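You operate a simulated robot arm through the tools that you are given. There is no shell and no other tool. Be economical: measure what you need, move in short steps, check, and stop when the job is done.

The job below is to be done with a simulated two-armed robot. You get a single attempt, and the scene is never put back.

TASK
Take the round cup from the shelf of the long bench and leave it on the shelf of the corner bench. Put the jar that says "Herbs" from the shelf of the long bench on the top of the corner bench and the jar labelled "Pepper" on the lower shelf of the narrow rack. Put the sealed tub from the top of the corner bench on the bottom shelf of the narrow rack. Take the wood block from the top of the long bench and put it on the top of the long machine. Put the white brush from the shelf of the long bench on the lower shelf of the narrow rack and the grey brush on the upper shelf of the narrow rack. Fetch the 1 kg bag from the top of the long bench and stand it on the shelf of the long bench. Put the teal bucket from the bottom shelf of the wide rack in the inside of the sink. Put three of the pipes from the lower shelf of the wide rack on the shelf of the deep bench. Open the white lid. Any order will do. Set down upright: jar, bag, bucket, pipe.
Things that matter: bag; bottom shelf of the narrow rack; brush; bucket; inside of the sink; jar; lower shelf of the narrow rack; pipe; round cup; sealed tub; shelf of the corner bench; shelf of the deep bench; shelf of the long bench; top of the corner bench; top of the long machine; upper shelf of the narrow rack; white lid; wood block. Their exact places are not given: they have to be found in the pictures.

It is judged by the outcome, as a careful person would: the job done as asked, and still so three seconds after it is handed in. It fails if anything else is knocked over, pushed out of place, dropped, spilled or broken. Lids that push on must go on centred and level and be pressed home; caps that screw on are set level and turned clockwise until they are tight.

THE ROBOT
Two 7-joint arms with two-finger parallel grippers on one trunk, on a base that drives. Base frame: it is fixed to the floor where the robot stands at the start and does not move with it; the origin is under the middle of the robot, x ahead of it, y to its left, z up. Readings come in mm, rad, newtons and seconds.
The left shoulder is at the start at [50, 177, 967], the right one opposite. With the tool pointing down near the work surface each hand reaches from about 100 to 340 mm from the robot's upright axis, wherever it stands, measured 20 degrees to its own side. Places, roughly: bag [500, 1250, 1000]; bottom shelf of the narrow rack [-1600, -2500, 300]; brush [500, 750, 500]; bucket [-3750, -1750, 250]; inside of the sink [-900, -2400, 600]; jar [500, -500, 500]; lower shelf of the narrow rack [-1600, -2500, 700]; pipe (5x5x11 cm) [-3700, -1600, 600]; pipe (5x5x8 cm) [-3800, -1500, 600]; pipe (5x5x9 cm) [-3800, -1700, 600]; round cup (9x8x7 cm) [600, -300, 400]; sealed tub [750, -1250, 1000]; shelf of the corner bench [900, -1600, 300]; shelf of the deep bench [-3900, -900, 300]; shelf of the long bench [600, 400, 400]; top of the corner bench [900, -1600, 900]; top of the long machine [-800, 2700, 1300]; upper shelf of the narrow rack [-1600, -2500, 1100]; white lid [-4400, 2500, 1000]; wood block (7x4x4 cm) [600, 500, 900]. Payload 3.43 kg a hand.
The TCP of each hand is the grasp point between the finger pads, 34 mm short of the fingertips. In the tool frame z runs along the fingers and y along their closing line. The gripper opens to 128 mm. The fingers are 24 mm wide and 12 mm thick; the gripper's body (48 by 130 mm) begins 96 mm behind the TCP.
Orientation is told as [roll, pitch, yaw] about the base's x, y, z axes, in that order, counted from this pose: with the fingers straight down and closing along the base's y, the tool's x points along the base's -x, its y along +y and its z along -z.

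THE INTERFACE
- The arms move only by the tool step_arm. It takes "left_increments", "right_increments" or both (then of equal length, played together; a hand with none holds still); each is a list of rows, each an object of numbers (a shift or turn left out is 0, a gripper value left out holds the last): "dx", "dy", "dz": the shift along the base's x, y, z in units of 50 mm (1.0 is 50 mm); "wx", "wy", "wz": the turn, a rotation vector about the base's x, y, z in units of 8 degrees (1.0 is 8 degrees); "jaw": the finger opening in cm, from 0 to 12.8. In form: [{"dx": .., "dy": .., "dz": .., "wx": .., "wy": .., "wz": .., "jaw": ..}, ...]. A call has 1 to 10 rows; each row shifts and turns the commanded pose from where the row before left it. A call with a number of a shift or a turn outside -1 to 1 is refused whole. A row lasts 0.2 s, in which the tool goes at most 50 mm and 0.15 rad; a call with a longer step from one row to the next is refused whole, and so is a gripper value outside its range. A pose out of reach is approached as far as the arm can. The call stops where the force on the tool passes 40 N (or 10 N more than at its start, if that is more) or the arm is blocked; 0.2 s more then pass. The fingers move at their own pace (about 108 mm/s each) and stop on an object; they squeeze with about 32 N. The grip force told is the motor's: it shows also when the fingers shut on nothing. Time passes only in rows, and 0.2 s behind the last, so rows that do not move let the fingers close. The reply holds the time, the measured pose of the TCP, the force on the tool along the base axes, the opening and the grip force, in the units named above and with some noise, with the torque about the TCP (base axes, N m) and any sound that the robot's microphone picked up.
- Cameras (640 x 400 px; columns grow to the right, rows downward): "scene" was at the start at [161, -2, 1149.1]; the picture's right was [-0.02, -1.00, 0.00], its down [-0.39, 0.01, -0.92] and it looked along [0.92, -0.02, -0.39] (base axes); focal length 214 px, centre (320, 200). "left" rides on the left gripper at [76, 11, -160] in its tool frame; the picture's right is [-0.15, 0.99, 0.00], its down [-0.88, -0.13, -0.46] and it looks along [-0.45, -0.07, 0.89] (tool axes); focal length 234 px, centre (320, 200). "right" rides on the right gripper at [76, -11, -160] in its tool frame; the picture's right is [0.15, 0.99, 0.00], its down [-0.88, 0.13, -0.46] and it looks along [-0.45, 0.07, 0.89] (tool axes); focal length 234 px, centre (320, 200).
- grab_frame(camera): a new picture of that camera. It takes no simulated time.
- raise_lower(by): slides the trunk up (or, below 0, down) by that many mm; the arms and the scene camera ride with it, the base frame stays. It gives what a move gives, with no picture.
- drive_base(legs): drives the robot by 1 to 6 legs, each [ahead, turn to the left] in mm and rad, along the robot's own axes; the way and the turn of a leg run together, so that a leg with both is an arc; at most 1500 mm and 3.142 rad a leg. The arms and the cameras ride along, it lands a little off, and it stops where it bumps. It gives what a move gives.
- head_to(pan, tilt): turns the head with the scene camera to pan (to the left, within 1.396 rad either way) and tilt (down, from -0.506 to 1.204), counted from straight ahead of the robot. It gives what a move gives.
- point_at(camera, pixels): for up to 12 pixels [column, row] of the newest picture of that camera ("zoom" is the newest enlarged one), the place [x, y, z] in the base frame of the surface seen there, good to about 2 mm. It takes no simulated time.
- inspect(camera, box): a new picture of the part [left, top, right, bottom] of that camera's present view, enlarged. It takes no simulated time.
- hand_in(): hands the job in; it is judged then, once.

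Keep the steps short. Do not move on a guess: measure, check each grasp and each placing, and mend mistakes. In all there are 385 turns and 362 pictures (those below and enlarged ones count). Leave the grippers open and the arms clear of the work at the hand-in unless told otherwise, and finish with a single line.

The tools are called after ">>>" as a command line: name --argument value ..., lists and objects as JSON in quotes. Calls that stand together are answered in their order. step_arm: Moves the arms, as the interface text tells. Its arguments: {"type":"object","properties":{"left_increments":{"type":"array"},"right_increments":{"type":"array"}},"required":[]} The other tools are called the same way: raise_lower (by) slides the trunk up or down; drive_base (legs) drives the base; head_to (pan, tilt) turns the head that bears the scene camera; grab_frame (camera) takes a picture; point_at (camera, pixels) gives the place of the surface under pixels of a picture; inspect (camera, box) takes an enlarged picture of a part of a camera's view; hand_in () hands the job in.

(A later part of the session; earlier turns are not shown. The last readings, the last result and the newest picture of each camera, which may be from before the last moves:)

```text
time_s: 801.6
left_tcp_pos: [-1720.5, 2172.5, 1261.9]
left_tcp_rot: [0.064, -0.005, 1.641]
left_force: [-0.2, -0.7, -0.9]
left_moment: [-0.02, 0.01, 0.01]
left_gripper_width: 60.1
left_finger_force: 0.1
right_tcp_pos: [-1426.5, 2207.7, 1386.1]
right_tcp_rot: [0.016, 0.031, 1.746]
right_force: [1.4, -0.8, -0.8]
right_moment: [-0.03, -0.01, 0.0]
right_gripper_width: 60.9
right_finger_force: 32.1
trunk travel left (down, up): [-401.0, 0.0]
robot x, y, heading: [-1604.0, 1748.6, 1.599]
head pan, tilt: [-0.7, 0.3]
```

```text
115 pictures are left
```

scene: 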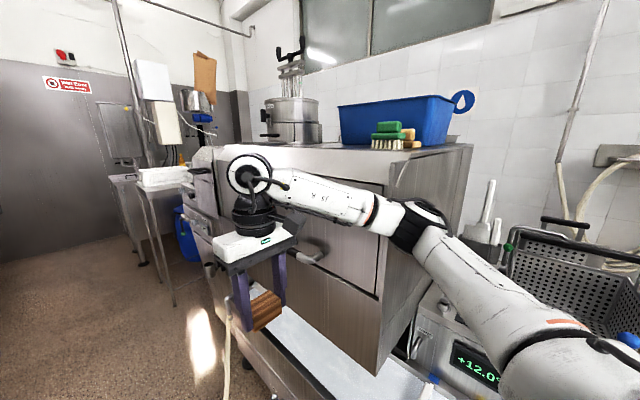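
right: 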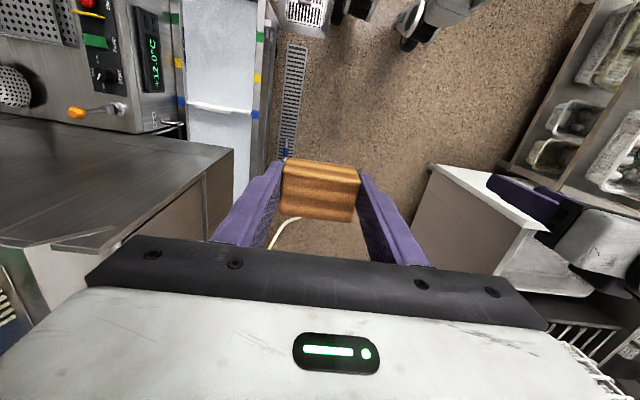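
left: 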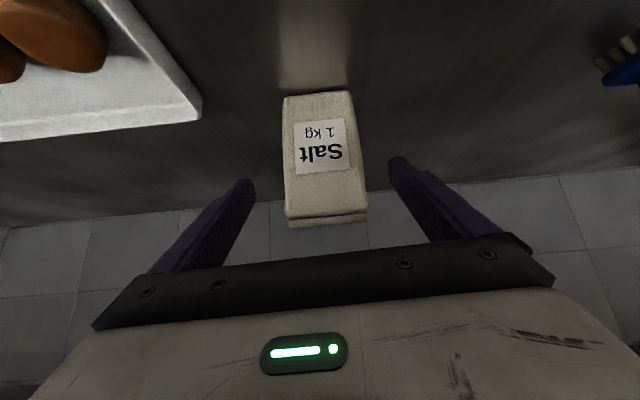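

>>> drive_base --legs '[[0, 0.086], [520, 0]]'

>>> grab_frame --camera "scene"

```text
time_s: 805.1
left_tcp_pos: [-1820.2, 2679.3, 1263.5]
left_tcp_rot: [0.065, -0.005, 1.732]
left_force: [-0.7, -0.2, -0.5]
left_moment: [-0.04, -0.03, -0.01]
left_gripper_width: 60.1
left_finger_force: 0.0
right_tcp_pos: [-1531.8, 2740.6, 1385.4]
right_tcp_rot: [0.016, 0.031, 1.835]
right_force: [-0.3, 0.2, -0.7]
right_moment: [-0.02, 0.0, 0.01]
right_gripper_width: 61.0
right_finger_force: 32.2
trunk travel left (down, up): [-401.0, 0.0]
robot x, y, heading: [-1663.9, 2266.1, 1.69]
head pan, tilt: [-0.7, 0.3]
```

```text
114 pictures are left
```

scene: 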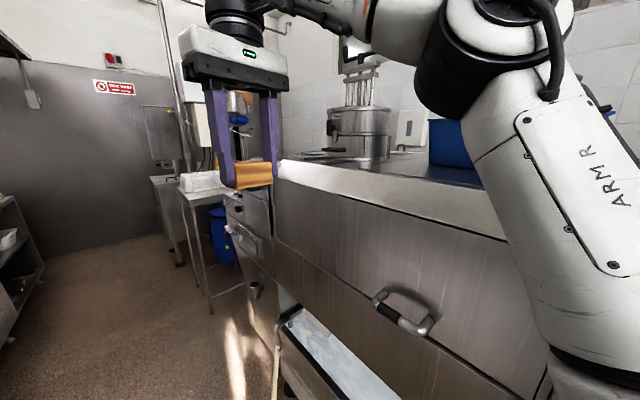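

>>> drive_base --legs '[[480, 0]]'

>>> drive_base --legs '[[0, -0.8]]'

>>> grab_frame --camera "scene"

>>> grab_frame --camera "right"

```text
time_s: 808.0
left_tcp_pos: [-1875.5, 3155.0, 1263.0]
left_tcp_rot: [0.066, -0.005, 1.729]
left_force: [0.5, 0.4, -1.1]
left_moment: [-0.02, 0.02, -0.01]
left_gripper_width: 59.9
left_finger_force: 0.0
right_tcp_pos: [-1585.3, 3216.8, 1385.1]
right_tcp_rot: [0.015, 0.032, 1.834]
right_force: [-0.1, -0.3, -0.7]
right_moment: [0.0, 0.0, 0.0]
right_gripper_width: 60.9
right_finger_force: 32.5
trunk travel left (down, up): [-401.0, 0.0]
robot x, y, heading: [-1718.4, 2742.4, 1.684]
head pan, tilt: [-0.7, 0.3]
```

```text
time_s: 810.5
left_tcp_pos: [-1528.2, 3140.6, 1262.4]
left_tcp_rot: [0.066, -0.005, 0.917]
left_force: [-0.5, 0.3, -1.0]
left_moment: [0.05, 0.03, 0.01]
left_gripper_width: 60.0
left_finger_force: 0.1
right_tcp_pos: [-1284.5, 2971.8, 1384.3]
right_tcp_rot: [0.017, 0.031, 1.024]
right_force: [-0.4, 0.7, -0.2]
right_moment: [-0.02, -0.01, 0.02]
right_gripper_width: 61.0
right_finger_force: 32.7
trunk travel left (down, up): [-401.0, 0.0]
robot x, y, heading: [-1717.9, 2742.9, 0.873]
head pan, tilt: [-0.7, 0.3]
```

```text
113 pictures are left
```

scene: 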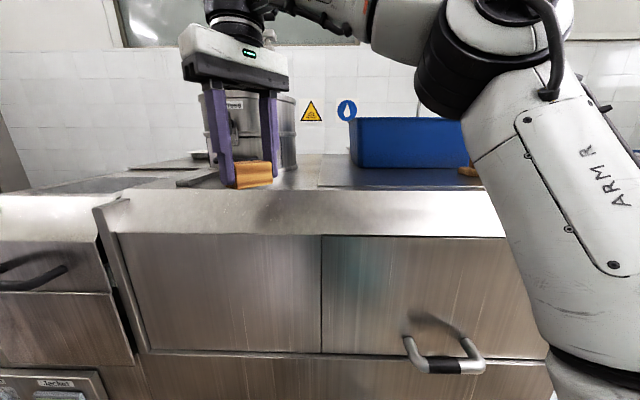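

```text
112 pictures are left
```

right: 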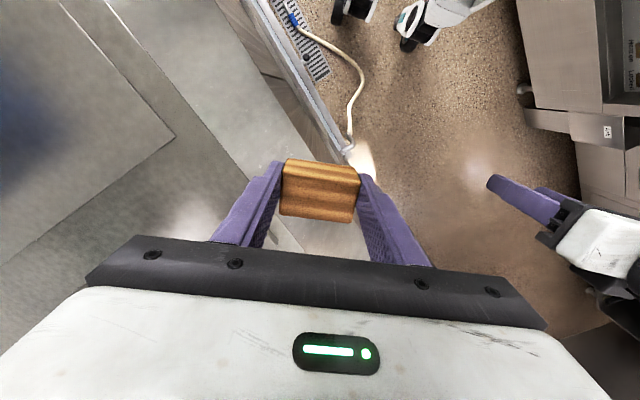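

>>> drive_base --legs '[[0, -0.73]]'

>>> grab_frame --camera "right"

>>> head_to --pan 0 --tilt 0.5

>>> grab_frame --camera "scene"

```text
time_s: 812.8
left_tcp_pos: [-1312.4, 2912.4, 1263.1]
left_tcp_rot: [0.066, -0.004, 0.191]
left_force: [-0.5, -0.7, -0.1]
left_moment: [0.0, -0.03, 0.02]
left_gripper_width: 60.1
left_finger_force: 0.0
right_tcp_pos: [-1242.0, 2624.0, 1385.8]
right_tcp_rot: [0.014, 0.03, 0.297]
right_force: [0.1, 0.2, -0.7]
right_moment: [0.04, -0.04, 0.01]
right_gripper_width: 61.1
right_finger_force: 32.2
trunk travel left (down, up): [-401.0, 0.0]
robot x, y, heading: [-1724.7, 2743.3, 0.149]
head pan, tilt: [-0.7, 0.3]
```

```text
111 pictures are left
```

right: 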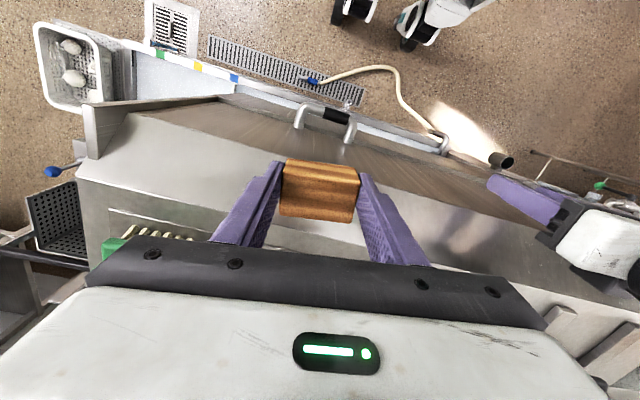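

```text
time_s: 813.9
left_tcp_pos: [-1313.8, 2913.0, 1262.6]
left_tcp_rot: [0.063, -0.006, 0.192]
left_force: [-0.5, 0.2, -0.1]
left_moment: [-0.01, 0.03, 0.0]
left_gripper_width: 60.1
left_finger_force: 0.1
right_tcp_pos: [-1242.0, 2626.2, 1386.1]
right_tcp_rot: [0.013, 0.032, 0.295]
right_force: [-1.6, 0.1, -0.4]
right_moment: [-0.03, 0.01, -0.03]
right_gripper_width: 61.1
right_finger_force: 31.8
trunk travel left (down, up): [-401.0, 0.0]
robot x, y, heading: [-1718.9, 2745.3, 0.151]
head pan, tilt: [0.0, 0.499]
```

```text
110 pictures are left
```

scene: 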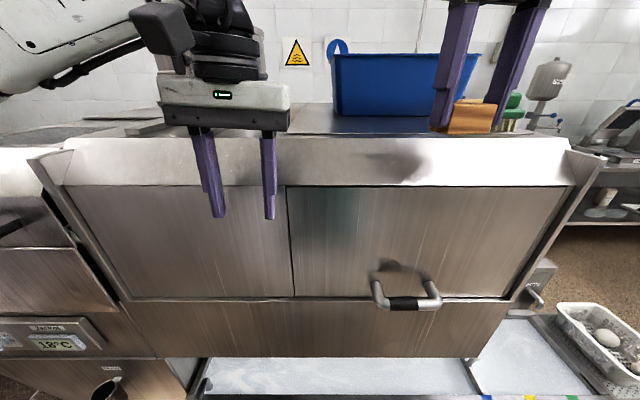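

Raise the left hand 170 mm so it clears the machine top, then drive 160 and lower the block.

>>> step_arm --left_increments '[{"dz": 0.9}, {"dz": 0.9}, {"dz": 0.9}, {"dz": 0.6}, {}]'

>>> drive_base --legs '[[150, 0]]'

>>> grab_frame --camera "right"

>>> grab_frame --camera "scene"

```text
time_s: 815.1
left_tcp_pos: [-1318.5, 2913.9, 1414.0]
left_tcp_rot: [0.062, -0.01, 0.19]
left_force: [-0.2, 0.1, 0.0]
left_moment: [0.01, 0.0, -0.01]
left_gripper_width: 60.0
left_finger_force: 0.0
left hand out of reach, approached as far as the arm can: row 4
right_tcp_pos: [-1243.0, 2625.9, 1386.6]
right_tcp_rot: [0.014, 0.032, 0.296]
right_force: [-0.3, -0.9, -1.3]
right_moment: [0.01, -0.02, -0.01]
right_gripper_width: 61.1
right_finger_force: 32.0
trunk travel left (down, up): [-401.0, 0.0]
robot x, y, heading: [-1716.8, 2744.0, 0.147]
head pan, tilt: [0.0, 0.499]
```

```text
time_s: 816.4
left_tcp_pos: [-1218.6, 2930.5, 1412.0]
left_tcp_rot: [0.063, -0.007, 0.194]
left_force: [0.2, -0.3, 0.3]
left_moment: [0.05, -0.06, 0.01]
left_gripper_width: 60.1
left_finger_force: 0.1
right_tcp_pos: [-1142.1, 2642.9, 1383.9]
right_tcp_rot: [0.014, 0.034, 0.296]
right_force: [0.1, 0.0, -0.3]
right_moment: [0.01, -0.09, -0.05]
right_gripper_width: 61.3
right_finger_force: 31.9
trunk travel left (down, up): [-401.0, 0.0]
robot x, y, heading: [-1618.6, 2761.2, 0.149]
head pan, tilt: [0.0, 0.499]
stopped in leg 1: the robot was blocked; the commanded pose is now the measured one
```

```text
109 pictures are left
```

right: 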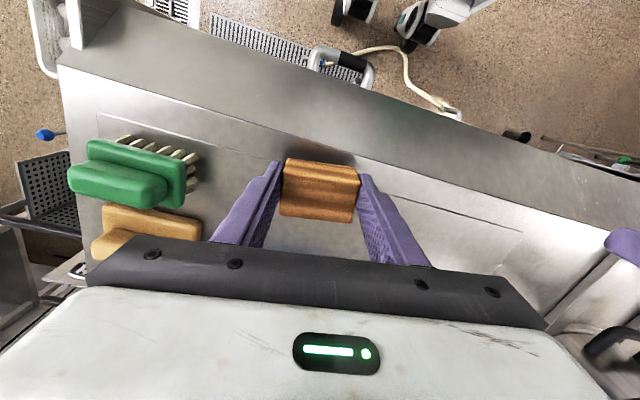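

```text
108 pictures are left
```

scene: 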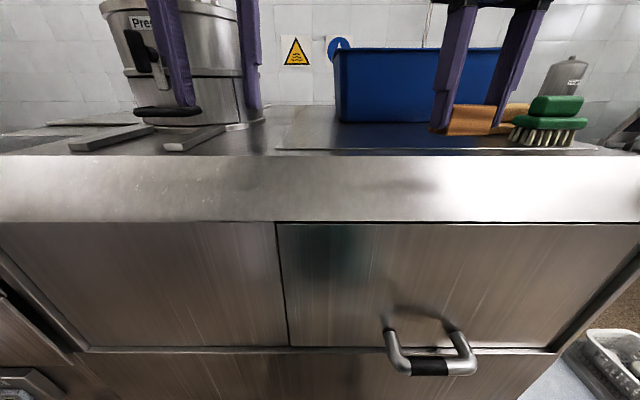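

The base stopped against something; extend the arm forward instead by ~50 mm.

>>> drive_base --legs '[[-10, 0]]'

>>> step_arm --right_increments '[{"dx": 0.7, "dy": 0.1}, {"dx": 0.6, "dy": 0.1}, {}]'

>>> grab_frame --camera "right"

>>> point_at --camera "right" --pixels '[[250, 140], [350, 150], [300, 130], [400, 180], [200, 110], [420, 200]]'

```text
time_s: 817.1
left_tcp_pos: [-1226.3, 2930.9, 1411.3]
left_tcp_rot: [0.063, -0.004, 0.194]
left_force: [0.4, 0.6, -0.7]
left_moment: [-0.06, 0.0, -0.01]
left_gripper_width: 60.1
left_finger_force: 0.1
right_tcp_pos: [-1148.2, 2640.9, 1381.5]
right_tcp_rot: [0.013, 0.038, 0.297]
right_force: [0.8, 0.9, -0.5]
right_moment: [-0.02, 0.03, -0.01]
right_gripper_width: 61.2
right_finger_force: 32.3
trunk travel left (down, up): [-401.0, 0.0]
robot x, y, heading: [-1627.7, 2758.6, 0.151]
head pan, tilt: [0.0, 0.499]
```

```text
time_s: 817.9
left_tcp_pos: [-1225.1, 2930.4, 1412.2]
left_tcp_rot: [0.064, -0.003, 0.194]
left_force: [-0.6, 0.1, 0.4]
left_moment: [0.03, 0.02, 0.01]
left_gripper_width: 60.0
left_finger_force: 0.0
right_tcp_pos: [-1101.7, 2649.8, 1364.8]
right_tcp_rot: [0.014, 0.032, 0.295]
right_force: [-1.1, 0.1, 2.2]
right_moment: [-0.06, -0.05, -0.05]
right_gripper_width: 60.9
right_finger_force: 31.6
right hand out of reach, approached as far as the arm can: row 1, 2
trunk travel left (down, up): [-401.0, 0.0]
robot x, y, heading: [-1628.9, 2757.7, 0.154]
head pan, tilt: [0.0, 0.499]
```

```text
107 pictures are left
```

right: 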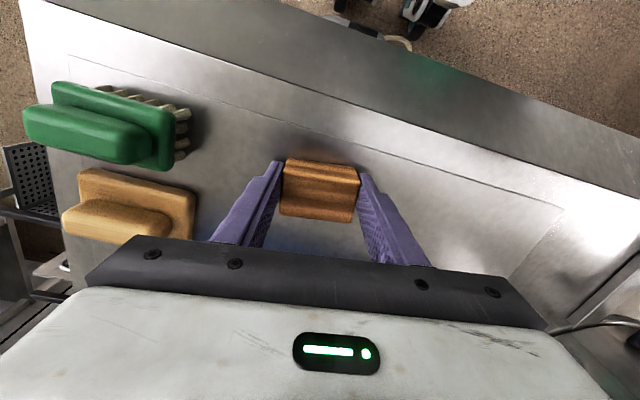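

```text
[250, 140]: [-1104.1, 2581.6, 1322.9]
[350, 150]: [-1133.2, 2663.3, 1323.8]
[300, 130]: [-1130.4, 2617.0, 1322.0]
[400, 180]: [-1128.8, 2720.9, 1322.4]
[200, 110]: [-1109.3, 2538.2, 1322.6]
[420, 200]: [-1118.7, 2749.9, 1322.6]
```

The block is at the surface (z 1323), ~40 mm inside the edge. Lower 3 mm, open, rise.

>>> step_arm --right_increments '[{"dz": -0.06}, {}, {"jaw": 8}, {"jaw": 9}, {}, {"dz": 0.5, "dx": -0.2}, {"dz": 0.5, "dx": -0.4}, {"dx": -0.6, "dz": 0.3}, {}]'

>>> grab_frame --camera "right"

```text
time_s: 819.9
left_tcp_pos: [-1224.5, 2930.4, 1411.7]
left_tcp_rot: [0.061, -0.002, 0.194]
left_force: [0.4, 0.5, 0.2]
left_moment: [0.03, 0.01, 0.01]
left_gripper_width: 60.0
left_finger_force: 0.1
right_tcp_pos: [-1171.0, 2646.5, 1406.5]
right_tcp_rot: [0.014, 0.037, 0.297]
right_force: [-0.2, -0.2, -0.3]
right_moment: [-0.03, 0.01, -0.03]
right_gripper_width: 90.0
right_finger_force: 0.0
right hand out of reach, approached as far as the arm can: row 6, 7
trunk travel left (down, up): [-401.0, 0.0]
robot x, y, heading: [-1623.7, 2759.8, 0.151]
head pan, tilt: [0.0, 0.499]
```

```text
106 pictures are left
```

right: 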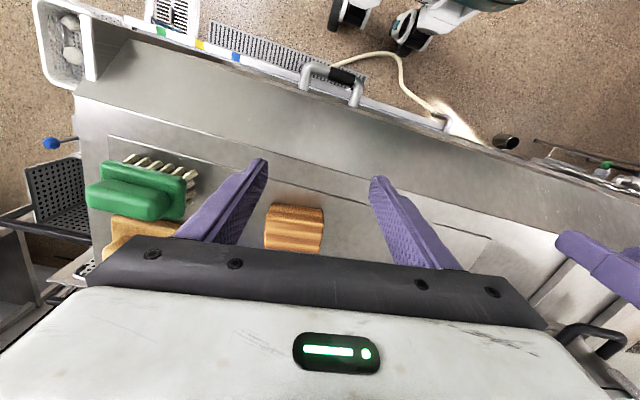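

The block lies on the long machine. Now the white lid near (−4400,2500). Back off and look west.

>>> drive_base --legs '[[-130, 0]]'

>>> drive_base --legs '[[0, 1.6]]'

>>> head_to --pan 1.0 --tilt 0.2

>>> grab_frame --camera "scene"

```text
time_s: 821.2
left_tcp_pos: [-1355.8, 2910.7, 1410.6]
left_tcp_rot: [0.062, -0.003, 0.193]
left_force: [-1.1, -0.1, -0.2]
left_moment: [-0.01, -0.04, -0.03]
left_gripper_width: 59.9
left_finger_force: 0.0
right_tcp_pos: [-1299.1, 2627.8, 1406.3]
right_tcp_rot: [0.013, 0.035, 0.297]
right_force: [0.1, 0.0, 0.0]
right_moment: [-0.03, -0.03, 0.03]
right_gripper_width: 90.1
right_finger_force: 0.1
trunk travel left (down, up): [-401.0, 0.0]
robot x, y, heading: [-1758.5, 2738.8, 0.147]
head pan, tilt: [0.0, 0.499]
```

```text
time_s: 825.5
left_tcp_pos: [-1939.4, 3134.3, 1408.7]
left_tcp_rot: [0.065, -0.004, 1.793]
left_force: [0.3, 0.1, -0.1]
left_moment: [0.0, -0.01, 0.02]
left_gripper_width: 59.9
left_finger_force: 0.0
right_tcp_pos: [-1658.1, 3197.8, 1406.5]
right_tcp_rot: [0.014, 0.035, 1.897]
right_force: [-0.4, -0.8, 0.7]
right_moment: [-0.01, -0.02, 0.0]
right_gripper_width: 89.9
right_finger_force: 0.0
trunk travel left (down, up): [-401.0, 0.0]
robot x, y, heading: [-1755.3, 2738.6, 1.751]
head pan, tilt: [0.0, 0.499]
```

```text
time_s: 826.8
left_tcp_pos: [-1939.7, 3135.6, 1411.0]
left_tcp_rot: [0.065, -0.003, 1.794]
left_force: [0.0, 0.0, 0.6]
left_moment: [0.01, 0.02, -0.03]
left_gripper_width: 59.9
left_finger_force: 0.0
right_tcp_pos: [-1658.7, 3199.0, 1406.8]
right_tcp_rot: [0.014, 0.034, 1.897]
right_force: [-0.6, -0.2, 0.6]
right_moment: [-0.03, 0.04, 0.0]
right_gripper_width: 90.0
right_finger_force: 0.1
trunk travel left (down, up): [-401.0, 0.0]
robot x, y, heading: [-1754.3, 2738.2, 1.754]
head pan, tilt: [1.0, 0.201]
```

```text
105 pictures are left
```

scene: 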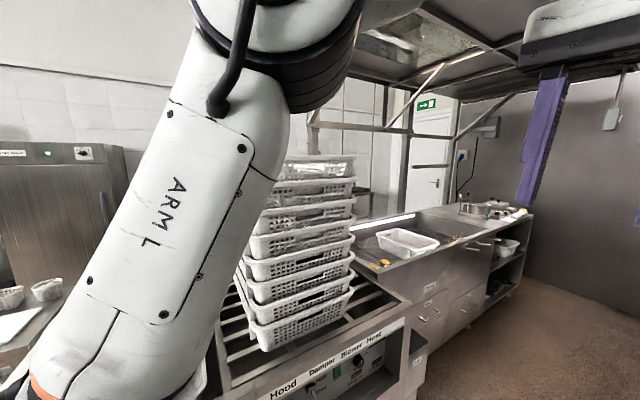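

Reverse out of the aisle southward, keeping x≈−1755.

>>> drive_base --legs '[[0, -0.184], [-1450, 0]]'

>>> drive_base --legs '[[0, 1.2]]'

>>> head_to --pan 0.6 --tilt 0.4

>>> grab_frame --camera "scene"

```text
time_s: 834.7
left_tcp_pos: [-1867.4, 1706.6, 1410.7]
left_tcp_rot: [0.064, -0.004, 1.61]
left_force: [-0.4, 1.4, -0.1]
left_moment: [0.01, -0.02, -0.01]
left_gripper_width: 60.0
left_finger_force: 0.1
right_tcp_pos: [-1579.4, 1717.4, 1405.3]
right_tcp_rot: [0.014, 0.036, 1.713]
right_force: [-0.2, 0.2, 0.6]
right_moment: [0.01, -0.06, 0.0]
right_gripper_width: 89.9
right_finger_force: 0.0
trunk travel left (down, up): [-401.0, 0.0]
robot x, y, heading: [-1757.2, 1286.3, 1.565]
head pan, tilt: [1.0, 0.201]
```

```text
time_s: 838.1
left_tcp_pos: [-2193.2, 1339.3, 1411.4]
left_tcp_rot: [0.065, -0.003, 2.806]
left_force: [0.8, 0.2, -0.3]
left_moment: [0.0, 0.01, 0.0]
left_gripper_width: 60.3
left_finger_force: 0.0
right_tcp_pos: [-2097.1, 1610.4, 1405.3]
right_tcp_rot: [0.013, 0.035, 2.911]
right_force: [-0.3, -0.1, 0.7]
right_moment: [-0.04, 0.01, -0.01]
right_gripper_width: 90.1
right_finger_force: 0.0
trunk travel left (down, up): [-401.0, 0.0]
robot x, y, heading: [-1760.3, 1283.8, 2.764]
head pan, tilt: [1.0, 0.201]
```

```text
time_s: 839.0
left_tcp_pos: [-2192.6, 1340.4, 1410.5]
left_tcp_rot: [0.063, -0.004, 2.806]
left_force: [-0.4, -0.8, 0.6]
left_moment: [0.07, -0.02, -0.02]
left_gripper_width: 60.3
left_finger_force: 0.1
right_tcp_pos: [-2096.6, 1612.0, 1406.3]
right_tcp_rot: [0.015, 0.036, 2.911]
right_force: [-0.9, 1.0, -0.2]
right_moment: [0.0, 0.0, -0.02]
right_gripper_width: 90.1
right_finger_force: 0.1
trunk travel left (down, up): [-401.0, 0.0]
robot x, y, heading: [-1757.7, 1285.0, 2.767]
head pan, tilt: [0.6, 0.4]
```

```text
104 pictures are left
```

scene: 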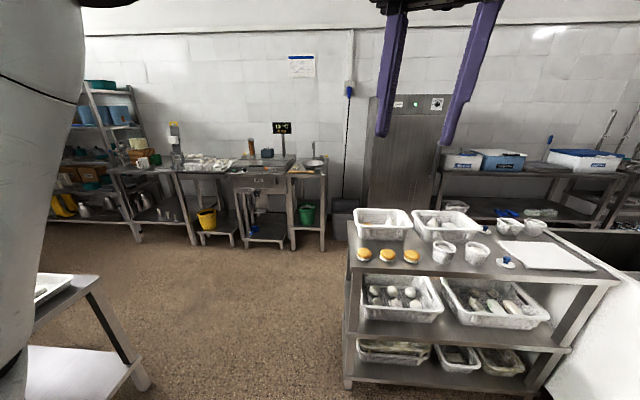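

>>> inspect --camera "scene" --box '[430, 120, 640, 250]'

>>> point_at --camera "zoom" --pixels '[[100, 120], [220, 110], [490, 110], [480, 95], [90, 110], [360, 180], [100, 180], [500, 160]]'

```text
3.05 times, centred on (535, 185) of scene
```

zoom: 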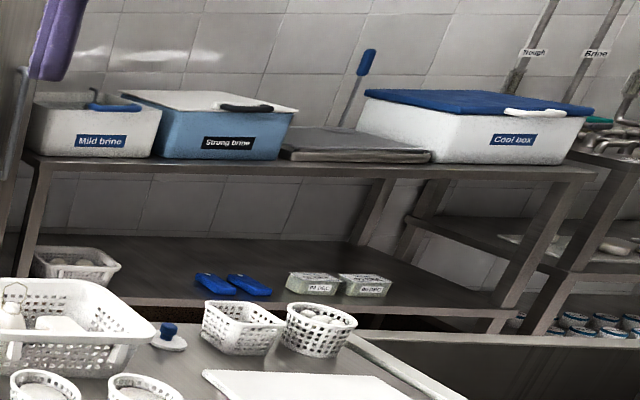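

```text
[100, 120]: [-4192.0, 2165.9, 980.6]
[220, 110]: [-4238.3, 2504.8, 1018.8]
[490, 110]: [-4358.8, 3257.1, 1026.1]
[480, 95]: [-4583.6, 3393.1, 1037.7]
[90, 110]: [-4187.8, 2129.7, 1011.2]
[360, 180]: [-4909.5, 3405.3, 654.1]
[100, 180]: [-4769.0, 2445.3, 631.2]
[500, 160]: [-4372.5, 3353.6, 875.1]
```

The white lid with a black handle is on the blue "Strong brine" box at ≈(−4240,2505,1019). Drive round the trolley: first to (−2400,650).

>>> drive_base --legs '[[0, 1.153], [900, 0], [0, -0.5]]'

>>> head_to --pan 0 --tilt 0.4

>>> grab_frame --camera "scene"

```text
time_s: 848.0
left_tcp_pos: [-2779.9, 433.1, 1410.5]
left_tcp_rot: [0.064, -0.003, -2.823]
left_force: [-0.3, -0.2, 0.0]
left_moment: [-0.02, 0.02, 0.01]
left_gripper_width: 60.1
left_finger_force: 0.1
right_tcp_pos: [-2869.0, 706.5, 1407.1]
right_tcp_rot: [0.013, 0.034, -2.722]
right_force: [0.0, 0.3, 0.2]
right_moment: [0.01, -0.01, -0.01]
right_gripper_width: 90.1
right_finger_force: 0.1
trunk travel left (down, up): [-401.0, 0.0]
robot x, y, heading: [-2399.3, 651.6, -2.867]
head pan, tilt: [0.6, 0.4]
```

```text
time_s: 849.0
left_tcp_pos: [-2778.4, 432.9, 1410.9]
left_tcp_rot: [0.065, -0.004, -2.824]
left_force: [1.1, 0.2, 0.0]
left_moment: [-0.01, 0.02, -0.01]
left_gripper_width: 60.1
left_finger_force: 0.1
right_tcp_pos: [-2870.0, 706.8, 1405.8]
right_tcp_rot: [0.013, 0.033, -2.722]
right_force: [0.4, 0.8, 0.9]
right_moment: [0.03, 0.03, 0.0]
right_gripper_width: 90.0
right_finger_force: 0.1
trunk travel left (down, up): [-401.0, 0.0]
robot x, y, heading: [-2405.3, 652.9, -2.868]
head pan, tilt: [0.0, 0.4]
```

```text
102 pictures are left
```

scene: 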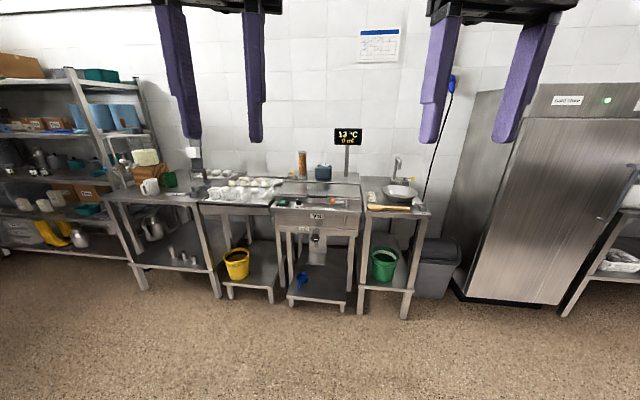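

>>> drive_base --legs '[[0, -0.53], [780, 0], [0, -1.187]]'

>>> grab_frame --camera "scene"

```text
time_s: 857.7
left_tcp_pos: [-3320.1, 1251.4, 1411.2]
left_tcp_rot: [0.065, -0.003, 1.748]
left_force: [-0.5, 0.0, -1.1]
left_moment: [0.0, 0.02, 0.01]
left_gripper_width: 59.7
left_finger_force: 0.0
right_tcp_pos: [-3036.3, 1303.1, 1406.7]
right_tcp_rot: [0.014, 0.034, 1.851]
right_force: [-0.8, -0.2, 0.7]
right_moment: [0.01, 0.02, 0.0]
right_gripper_width: 90.1
right_finger_force: 0.1
trunk travel left (down, up): [-401.0, 0.0]
robot x, y, heading: [-3156.2, 846.9, 1.706]
head pan, tilt: [0.0, 0.4]
```

```text
101 pictures are left
```

scene: 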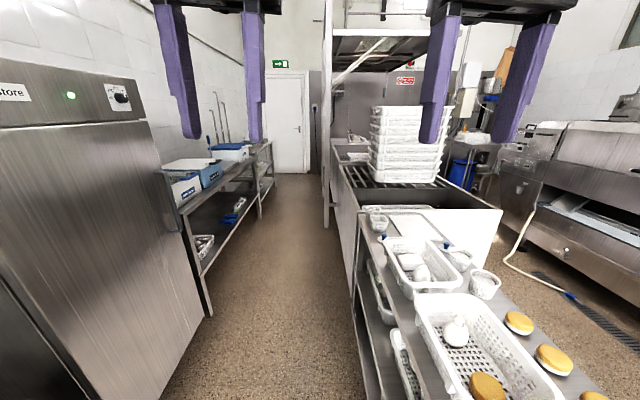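

>>> point_at --camera "scene" --pixels '[[205, 310], [360, 340], [340, 260], [262, 215], [180, 215], [250, 165], [212, 168], [200, 190], [325, 200], [160, 380], [345, 215]]'

>>> inspect --camera "scene" --box '[150, 130, 290, 230]'

```text
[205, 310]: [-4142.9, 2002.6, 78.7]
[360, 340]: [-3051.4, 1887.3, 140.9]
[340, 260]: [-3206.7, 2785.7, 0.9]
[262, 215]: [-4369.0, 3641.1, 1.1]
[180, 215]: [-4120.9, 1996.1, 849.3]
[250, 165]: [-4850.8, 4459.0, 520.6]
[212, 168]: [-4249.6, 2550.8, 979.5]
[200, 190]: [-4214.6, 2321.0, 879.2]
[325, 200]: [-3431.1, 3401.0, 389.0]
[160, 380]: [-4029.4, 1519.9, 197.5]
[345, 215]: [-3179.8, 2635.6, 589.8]
```

```text
4.00 times, centred on (220, 180) of scene
```

zoom: 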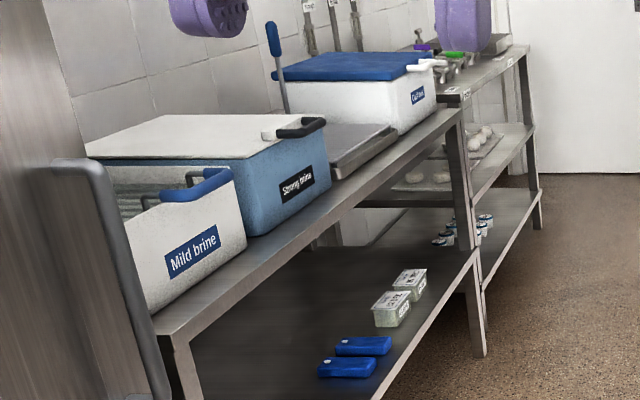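

>>> point_at --camera "zoom" --pixels '[[300, 127], [315, 122], [280, 135], [265, 135], [170, 120], [240, 150], [150, 150], [100, 155], [290, 190], [250, 225], [325, 165], [240, 118]]'

```text
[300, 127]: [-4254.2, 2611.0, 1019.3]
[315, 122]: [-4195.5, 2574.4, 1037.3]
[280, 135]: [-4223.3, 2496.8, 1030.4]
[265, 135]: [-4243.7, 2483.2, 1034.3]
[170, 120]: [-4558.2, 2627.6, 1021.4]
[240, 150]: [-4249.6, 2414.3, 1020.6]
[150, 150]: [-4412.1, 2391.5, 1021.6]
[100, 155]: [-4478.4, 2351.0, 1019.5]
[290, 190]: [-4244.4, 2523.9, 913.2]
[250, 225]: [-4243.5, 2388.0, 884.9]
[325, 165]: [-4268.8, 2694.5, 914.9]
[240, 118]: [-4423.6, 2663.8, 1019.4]
```

The lid (340 mm wide) is hinged at the back; black handle bar at ≈(−4195, 2490–2590, 1036). Drive to (−3600,2400) and face it.

>>> drive_base --legs '[[0, 0.143], [1000, 0]]'

>>> drive_base --legs '[[610, 0]]'

>>> drive_base --legs '[[0, 1.434]]'

>>> head_to --pan 0 --tilt 0.55

>>> grab_frame --camera "scene"

```text
time_s: 863.5
left_tcp_pos: [-3652.5, 2193.7, 1410.8]
left_tcp_rot: [0.065, -0.005, 1.891]
left_force: [-0.1, -0.6, -0.4]
left_moment: [0.0, -0.03, 0.0]
left_gripper_width: 59.9
left_finger_force: 0.0
right_tcp_pos: [-3379.5, 2283.2, 1405.9]
right_tcp_rot: [0.015, 0.035, 1.995]
right_force: [0.9, 0.6, 0.4]
right_moment: [-0.01, 0.0, 0.02]
right_gripper_width: 90.2
right_finger_force: 0.0
trunk travel left (down, up): [-401.0, 0.0]
robot x, y, heading: [-3435.1, 1816.7, 1.853]
head pan, tilt: [0.0, 0.4]
```

```text
time_s: 867.0
left_tcp_pos: [-3824.9, 2786.4, 1410.1]
left_tcp_rot: [0.064, -0.003, 1.896]
left_force: [0.1, 0.1, 0.7]
left_moment: [-0.03, -0.01, 0.02]
left_gripper_width: 60.1
left_finger_force: 0.0
right_tcp_pos: [-3552.2, 2876.5, 1407.3]
right_tcp_rot: [0.012, 0.035, 1.998]
right_force: [0.0, -0.1, -0.5]
right_moment: [-0.01, 0.02, -0.03]
right_gripper_width: 89.8
right_finger_force: 0.0
trunk travel left (down, up): [-401.0, 0.0]
robot x, y, heading: [-3600.8, 2410.7, 1.856]
head pan, tilt: [0.0, 0.4]
```

```text
time_s: 870.9
left_tcp_pos: [-4006.4, 2243.3, 1411.2]
left_tcp_rot: [0.064, -0.004, -2.962]
left_force: [-0.1, 0.1, 0.8]
left_moment: [-0.02, 0.01, -0.02]
left_gripper_width: 59.9
left_finger_force: 0.1
right_tcp_pos: [-4056.7, 2527.8, 1406.1]
right_tcp_rot: [0.013, 0.036, -2.857]
right_force: [-0.5, 0.3, -0.3]
right_moment: [0.0, 0.02, -0.01]
right_gripper_width: 90.1
right_finger_force: 0.1
trunk travel left (down, up): [-401.0, 0.0]
robot x, y, heading: [-3603.8, 2408.7, -3.002]
head pan, tilt: [0.0, 0.4]
```

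```text
time_s: 871.6
left_tcp_pos: [-4004.7, 2242.7, 1410.3]
left_tcp_rot: [0.064, -0.006, -2.962]
left_force: [0.0, 0.7, 0.3]
left_moment: [-0.03, -0.01, 0.01]
left_gripper_width: 60.1
left_finger_force: 0.2
right_tcp_pos: [-4056.6, 2527.5, 1406.6]
right_tcp_rot: [0.014, 0.035, -2.859]
right_force: [1.2, 0.2, -0.2]
right_moment: [-0.01, -0.02, 0.0]
right_gripper_width: 90.0
right_finger_force: 0.2
trunk travel left (down, up): [-401.0, 0.0]
robot x, y, heading: [-3603.7, 2410.0, -3.004]
head pan, tilt: [0.0, 0.55]
```

```text
99 pictures are left
```

scene: 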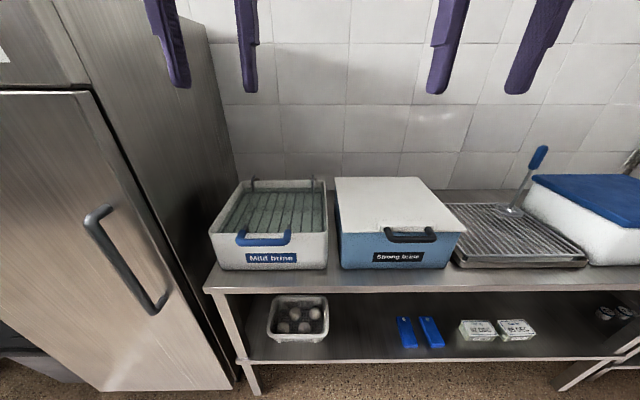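

>>> inspect --camera "scene" --box '[325, 165, 475, 275]'

>>> point_at --camera "zoom" --pixels '[[265, 290], [355, 290], [440, 288], [260, 275], [445, 270], [350, 310], [70, 260], [580, 265], [60, 60], [430, 60], [350, 270], [300, 300]]'

```text
3.64 times, centred on (400, 220) of scene
```

zoom: 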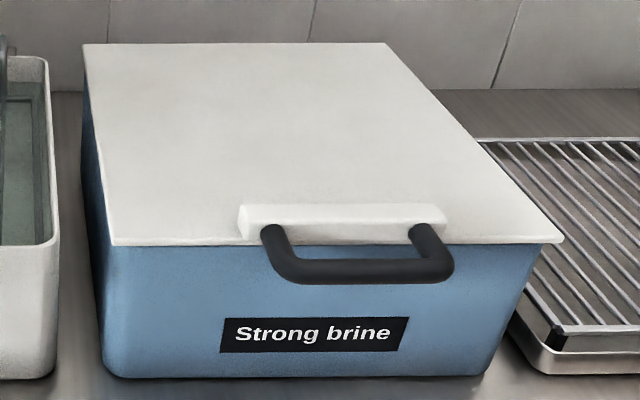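

```text
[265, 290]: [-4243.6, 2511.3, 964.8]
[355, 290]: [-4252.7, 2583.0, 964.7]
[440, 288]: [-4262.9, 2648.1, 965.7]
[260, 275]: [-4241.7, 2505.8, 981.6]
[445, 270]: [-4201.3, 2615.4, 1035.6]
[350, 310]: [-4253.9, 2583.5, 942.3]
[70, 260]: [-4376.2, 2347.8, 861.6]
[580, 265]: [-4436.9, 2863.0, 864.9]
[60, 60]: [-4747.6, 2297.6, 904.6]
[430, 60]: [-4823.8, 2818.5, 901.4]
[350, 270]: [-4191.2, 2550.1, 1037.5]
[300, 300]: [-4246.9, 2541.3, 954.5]
```

I'll hook the closed fingers (pointing forward, horizontal) under the handle bar and lift the lid along its arc. Lower the trunk to bring the shoulder near that height and pitch the right hand forward.

>>> raise_lower --by -230

>>> step_arm --right_increments '[{"wx": -0.13, "wy": 0.95, "jaw": 0}, {"wx": -0.13, "wy": 0.95}, {"wx": -0.13, "wy": 0.95}, {"wx": -0.13, "wy": 0.95}, {"wx": -0.13, "wy": 0.95}, {"wx": -0.13, "wy": 0.95}, {"wx": -0.13, "wy": 0.95}, {"wx": -0.13, "wy": 0.95}, {"wx": -0.13, "wy": 0.95}, {"wx": -0.13, "wy": 0.95}]'

>>> grab_frame --camera "scene"

```text
time_s: 874.0
left_tcp_pos: [-4004.8, 2243.4, 1179.6]
left_tcp_rot: [0.066, -0.005, -2.961]
left_force: [0.1, -0.7, -0.4]
left_moment: [-0.01, 0.02, -0.01]
left_gripper_width: 60.1
left_finger_force: 0.0
right_tcp_pos: [-4057.1, 2527.5, 1176.2]
right_tcp_rot: [0.015, 0.036, -2.859]
right_force: [-0.1, 0.2, -0.8]
right_moment: [-0.02, -0.04, 0.01]
right_gripper_width: 90.0
right_finger_force: 0.0
trunk travel left (down, up): [-171.0, 230.0]
robot x, y, heading: [-3601.0, 2410.5, -3.006]
head pan, tilt: [0.0, 0.55]
```

```text
time_s: 876.2
left_tcp_pos: [-4007.2, 2243.4, 1179.5]
left_tcp_rot: [0.065, -0.002, -2.961]
left_force: [-0.4, 0.3, -0.2]
left_moment: [0.0, -0.01, -0.01]
left_gripper_width: 60.0
left_finger_force: 0.1
right_tcp_pos: [-4056.6, 2528.1, 1176.6]
right_tcp_rot: [-0.483, -1.271, -2.492]
right_force: [-0.2, -0.8, 0.6]
right_moment: [-0.02, -0.01, 0.0]
right_gripper_width: 0.0
right_finger_force: 32.6
trunk travel left (down, up): [-171.0, 230.0]
robot x, y, heading: [-3598.9, 2408.6, -3.001]
head pan, tilt: [0.0, 0.55]
```

```text
97 pictures are left
```

scene: 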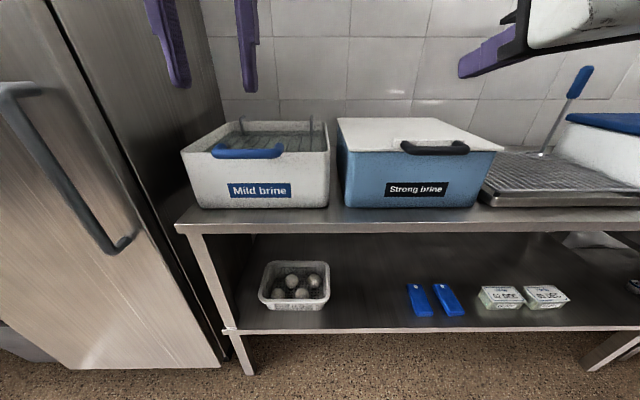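

>>> step_arm --right_increments '[{"wx": -0.13, "wy": 0.95}, {"wx": -0.13, "wy": 0.95}, {"wx": -0.13, "wy": 0.9}, {"dz": -0.9}, {"dz": -0.9}, {"dz": -0.9}, {"dz": -0.9}, {"dy": 0.5}, {}]'

>>> grab_frame --camera "right"

>>> grab_frame --camera "scene"

```text
time_s: 878.2
left_tcp_pos: [-4006.2, 2244.2, 1181.3]
left_tcp_rot: [0.065, -0.008, -2.961]
left_force: [-0.6, 0.3, -0.7]
left_moment: [-0.01, -0.03, 0.03]
left_gripper_width: 60.1
left_finger_force: 0.0
right_tcp_pos: [-4113.4, 2494.5, 1037.4]
right_tcp_rot: [-2.28, -1.381, -0.73]
right_force: [0.7, -0.1, 0.5]
right_moment: [-0.02, -0.02, -0.01]
right_gripper_width: 0.1
right_finger_force: 32.2
right hand out of reach, approached as far as the arm can: row 3, 4, 5, 6, 7, 8
trunk travel left (down, up): [-171.0, 230.0]
robot x, y, heading: [-3604.1, 2409.7, -3.013]
head pan, tilt: [0.0, 0.55]
```

```text
96 pictures are left
```

right: 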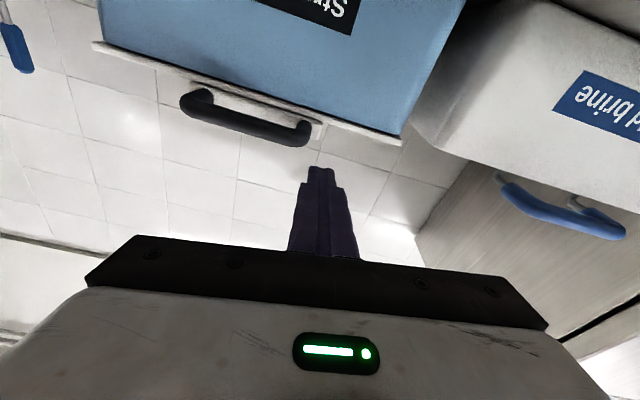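

```text
95 pictures are left
```

scene: 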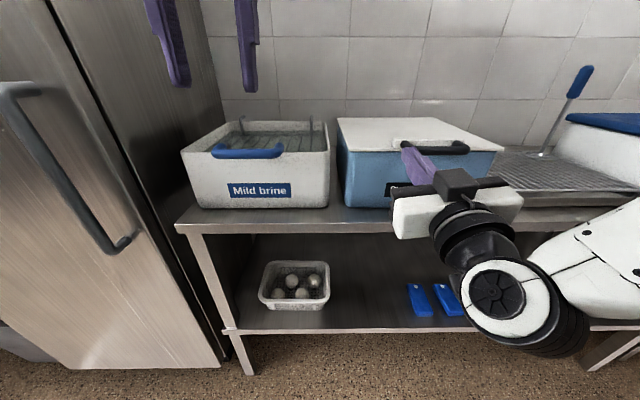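

Finger direction is right (7° up). It's at an inner limit: back the base 110 mm, then lower and shift under the bar's height.

>>> drive_base --legs '[[-110, 0]]'

>>> step_arm --right_increments '[{"dx": -0.7, "dy": 0.3}, {"dx": -0.5, "dy": 0.6}, {"dz": -0.5, "dy": 0.3}, {"dz": -0.4}, {}]'

>>> grab_frame --camera "right"

```text
time_s: 879.4
left_tcp_pos: [-3896.8, 2259.0, 1181.3]
left_tcp_rot: [0.063, -0.005, -2.961]
left_force: [0.3, -0.1, 0.1]
left_moment: [-0.01, 0.01, -0.02]
left_gripper_width: 60.0
left_finger_force: 0.0
right_tcp_pos: [-4003.2, 2510.2, 1037.9]
right_tcp_rot: [-2.278, -1.378, -0.729]
right_force: [0.0, 0.3, 0.1]
right_moment: [0.03, 0.0, 0.01]
right_gripper_width: 0.1
right_finger_force: 31.5
trunk travel left (down, up): [-171.0, 230.0]
robot x, y, heading: [-3493.8, 2423.5, -3.011]
head pan, tilt: [0.0, 0.55]
```

```text
time_s: 880.6
left_tcp_pos: [-3896.3, 2259.8, 1180.8]
left_tcp_rot: [0.065, -0.005, -2.964]
left_force: [0.8, -0.1, -0.6]
left_moment: [-0.02, 0.02, 0.0]
left_gripper_width: 60.1
left_finger_force: 0.0
right_tcp_pos: [-4029.8, 2500.6, 1038.9]
right_tcp_rot: [-2.269, -1.384, -0.747]
right_force: [-0.3, 0.4, 0.0]
right_moment: [-0.02, 0.02, -0.01]
right_gripper_width: 0.3
right_finger_force: 31.6
right hand out of reach, approached as far as the arm can: row 1, 2, 3, 4
trunk travel left (down, up): [-171.0, 230.0]
robot x, y, heading: [-3491.0, 2424.3, -3.005]
head pan, tilt: [0.0, 0.55]
```

```text
94 pictures are left
```

right: 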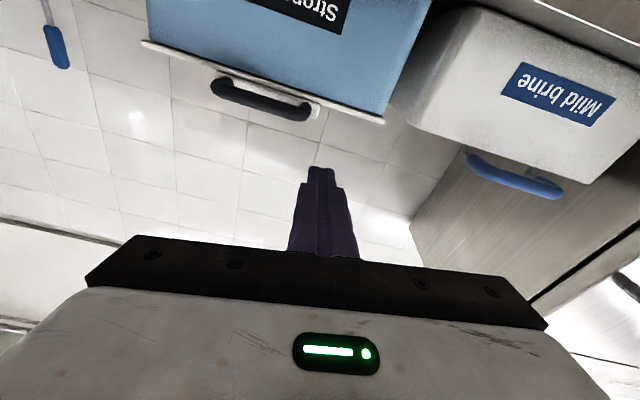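

Instead use a 30° downward-pointing finger (it still lifts along the arc). Rotate back ~37° and move to the handle front.

>>> step_arm --right_increments '[{"wx": 0.13, "wy": -0.95}, {"wx": 0.13, "wy": -0.95}, {"wx": 0.13, "wy": -0.95}, {"wx": 0.13, "wy": -0.95}, {"wx": 0.1, "wy": -0.7}, {"dx": -0.8, "dy": 0.4}, {"dx": -0.5, "dy": 0.7}, {"dz": -0.5}, {"dz": -0.3}, {}]'

>>> grab_frame --camera "right"

```text
time_s: 882.8
left_tcp_pos: [-3896.7, 2258.6, 1180.9]
left_tcp_rot: [0.064, -0.005, -2.963]
left_force: [0.0, 0.5, -1.2]
left_moment: [0.03, 0.0, 0.01]
left_gripper_width: 59.9
left_finger_force: 0.1
right_tcp_pos: [-4094.2, 2556.0, 997.5]
right_tcp_rot: [-0.252, -1.044, -2.714]
right_force: [-0.4, -0.2, 0.5]
right_moment: [-0.03, -0.03, -0.02]
right_gripper_width: 0.0
right_finger_force: 31.7
trunk travel left (down, up): [-171.0, 230.0]
robot x, y, heading: [-3491.2, 2425.4, -3.009]
head pan, tilt: [0.0, 0.55]
```

```text
93 pictures are left
```

right: 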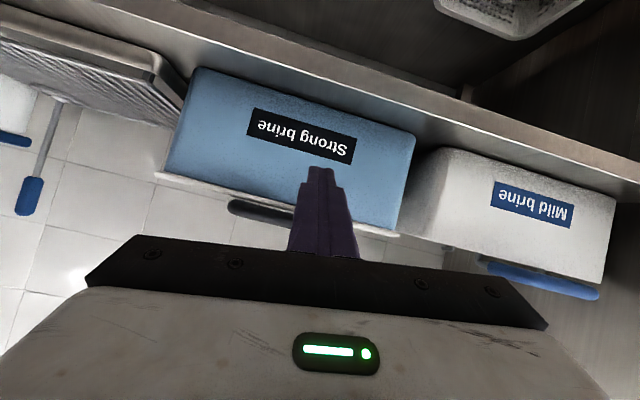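

>>> point_at --camera "right" --pixels '[[265, 212], [232, 205], [290, 218], [345, 230], [360, 228], [300, 150], [320, 175]]'

```text
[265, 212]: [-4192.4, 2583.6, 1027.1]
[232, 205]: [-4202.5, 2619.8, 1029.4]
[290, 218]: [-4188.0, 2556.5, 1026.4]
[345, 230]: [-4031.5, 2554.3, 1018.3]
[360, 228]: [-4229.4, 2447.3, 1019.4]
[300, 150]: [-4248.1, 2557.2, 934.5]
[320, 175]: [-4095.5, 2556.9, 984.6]
```

Bar centre ≈(−4200,2555,1027). Slide the finger in beneath it (TCP x −4193, z 990).

>>> step_arm --right_increments '[{"dz": -0.15}, {"dx": -0.7}, {"dx": -0.7}, {"dx": -0.55}, {}]'

>>> inspect --camera "scene" --box '[320, 100, 520, 240]'

>>> grab_frame --camera "right"

```text
time_s: 884.0
left_tcp_pos: [-3898.0, 2259.6, 1180.9]
left_tcp_rot: [0.064, -0.004, -2.961]
left_force: [-1.3, -0.3, -0.1]
left_moment: [0.0, 0.01, 0.01]
left_gripper_width: 60.0
left_finger_force: 0.0
right_tcp_pos: [-4193.2, 2556.0, 990.6]
right_tcp_rot: [-0.25, -1.043, -2.715]
right_force: [-0.7, -0.1, 0.2]
right_moment: [0.01, -0.03, 0.01]
right_gripper_width: 0.1
right_finger_force: 32.4
trunk travel left (down, up): [-171.0, 230.0]
robot x, y, heading: [-3493.0, 2425.3, -3.001]
head pan, tilt: [0.0, 0.55]
```

```text
2.86 times, centred on (420, 170) of scene
```

zoom: 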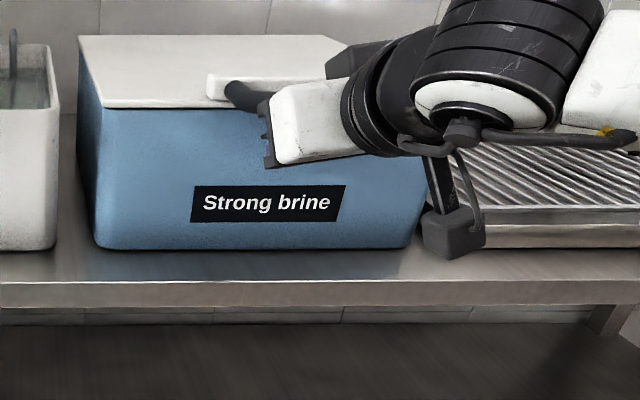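

```text
91 pictures are left
```

right: 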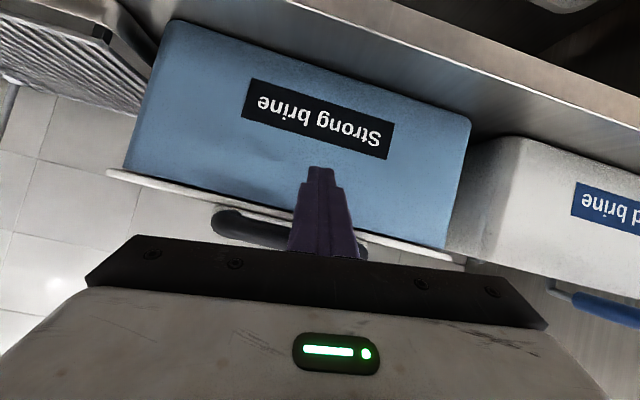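

The finger is under the bar. To have reach for the whole arc, I first retract the arm 150 mm and drive the base 150 mm closer.

>>> step_arm --right_increments '[{"dx": 0.8}, {"dx": 0.8}, {"dx": 0.7}, {"dx": 0.7}, {}]'

```text
time_s: 885.2
left_tcp_pos: [-3897.8, 2259.8, 1181.5]
left_tcp_rot: [0.065, -0.006, -2.963]
left_force: [0.3, 0.1, 0.1]
left_moment: [0.01, -0.01, 0.03]
left_gripper_width: 60.1
left_finger_force: 0.0
right_tcp_pos: [-4041.9, 2556.1, 991.1]
right_tcp_rot: [-0.251, -1.041, -2.713]
right_force: [-1.1, 0.1, -0.2]
right_moment: [0.04, 0.0, -0.02]
right_gripper_width: 0.0
right_finger_force: 32.4
trunk travel left (down, up): [-171.0, 230.0]
robot x, y, heading: [-3491.5, 2424.2, -3.007]
head pan, tilt: [0.0, 0.55]
```

>>> drive_base --legs '[[150, 0]]'

>>> step_arm --right_increments '[{"dy": 0.3, "dx": -0.05}, {"dz": 0.15}, {}]'

>>> grab_frame --camera "right"

```text
time_s: 886.6
left_tcp_pos: [-4044.9, 2239.9, 1181.0]
left_tcp_rot: [0.065, -0.004, -2.966]
left_force: [0.7, 0.3, 0.3]
left_moment: [0.07, -0.03, -0.01]
left_gripper_width: 60.2
left_finger_force: 0.1
right_tcp_pos: [-4189.1, 2537.8, 990.9]
right_tcp_rot: [-0.25, -1.04, -2.715]
right_force: [0.1, -1.0, -0.4]
right_moment: [-0.01, -0.01, 0.0]
right_gripper_width: 0.1
right_finger_force: 32.0
trunk travel left (down, up): [-171.0, 230.0]
robot x, y, heading: [-3638.2, 2400.7, -3.004]
head pan, tilt: [0.0, 0.55]
```

```text
time_s: 887.4
left_tcp_pos: [-4045.1, 2241.0, 1181.6]
left_tcp_rot: [0.065, -0.005, -2.968]
left_force: [0.8, -0.5, -0.6]
left_moment: [0.04, -0.01, 0.02]
left_gripper_width: 60.4
left_finger_force: 0.1
right_tcp_pos: [-4190.8, 2551.9, 998.4]
right_tcp_rot: [-0.25, -1.043, -2.715]
right_force: [0.3, 0.2, -0.4]
right_moment: [-0.02, 0.01, -0.01]
right_gripper_width: 0.0
right_finger_force: 32.2
trunk travel left (down, up): [-171.0, 230.0]
robot x, y, heading: [-3640.9, 2405.4, -3.009]
head pan, tilt: [0.0, 0.55]
```

```text
90 pictures are left
```

right: 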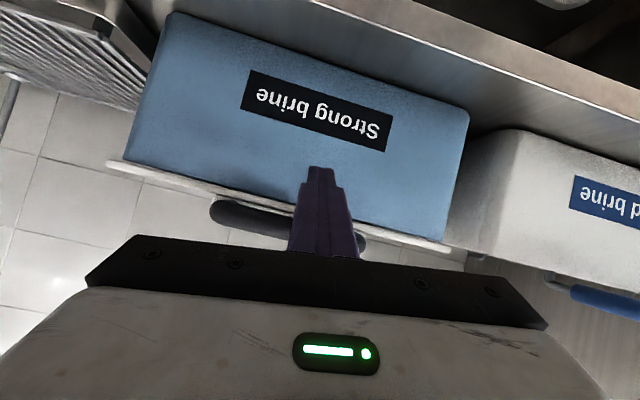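

Lift the first ~20° along the arc and check that the lid follows.

>>> step_arm --right_increments '[{"dz": 0.4}, {"dx": -0.06, "dz": 0.64}, {"dx": -0.06, "dz": 0.64}, {"dx": -0.16, "dy": -0.02, "dz": 0.63}, {"dx": -0.16, "dy": -0.02, "dz": 0.63}, {}]'

>>> grab_frame --camera "scene"

```text
time_s: 888.8
left_tcp_pos: [-4045.5, 2239.3, 1181.5]
left_tcp_rot: [0.065, -0.005, -2.966]
left_force: [-0.2, 0.2, -0.5]
left_moment: [-0.01, 0.0, 0.02]
left_gripper_width: 60.1
left_finger_force: 0.0
right_tcp_pos: [-4214.0, 2549.7, 1145.0]
right_tcp_rot: [-0.251, -1.042, -2.717]
right_force: [-1.1, 1.9, -2.9]
right_moment: [0.0, 0.02, 0.02]
right_gripper_width: 0.0
right_finger_force: 32.1
trunk travel left (down, up): [-171.0, 230.0]
robot x, y, heading: [-3640.1, 2404.7, -3.01]
head pan, tilt: [0.0, 0.55]
```

```text
89 pictures are left
```

scene: 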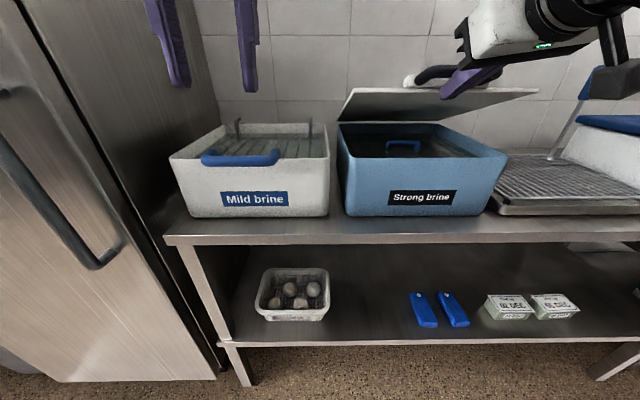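

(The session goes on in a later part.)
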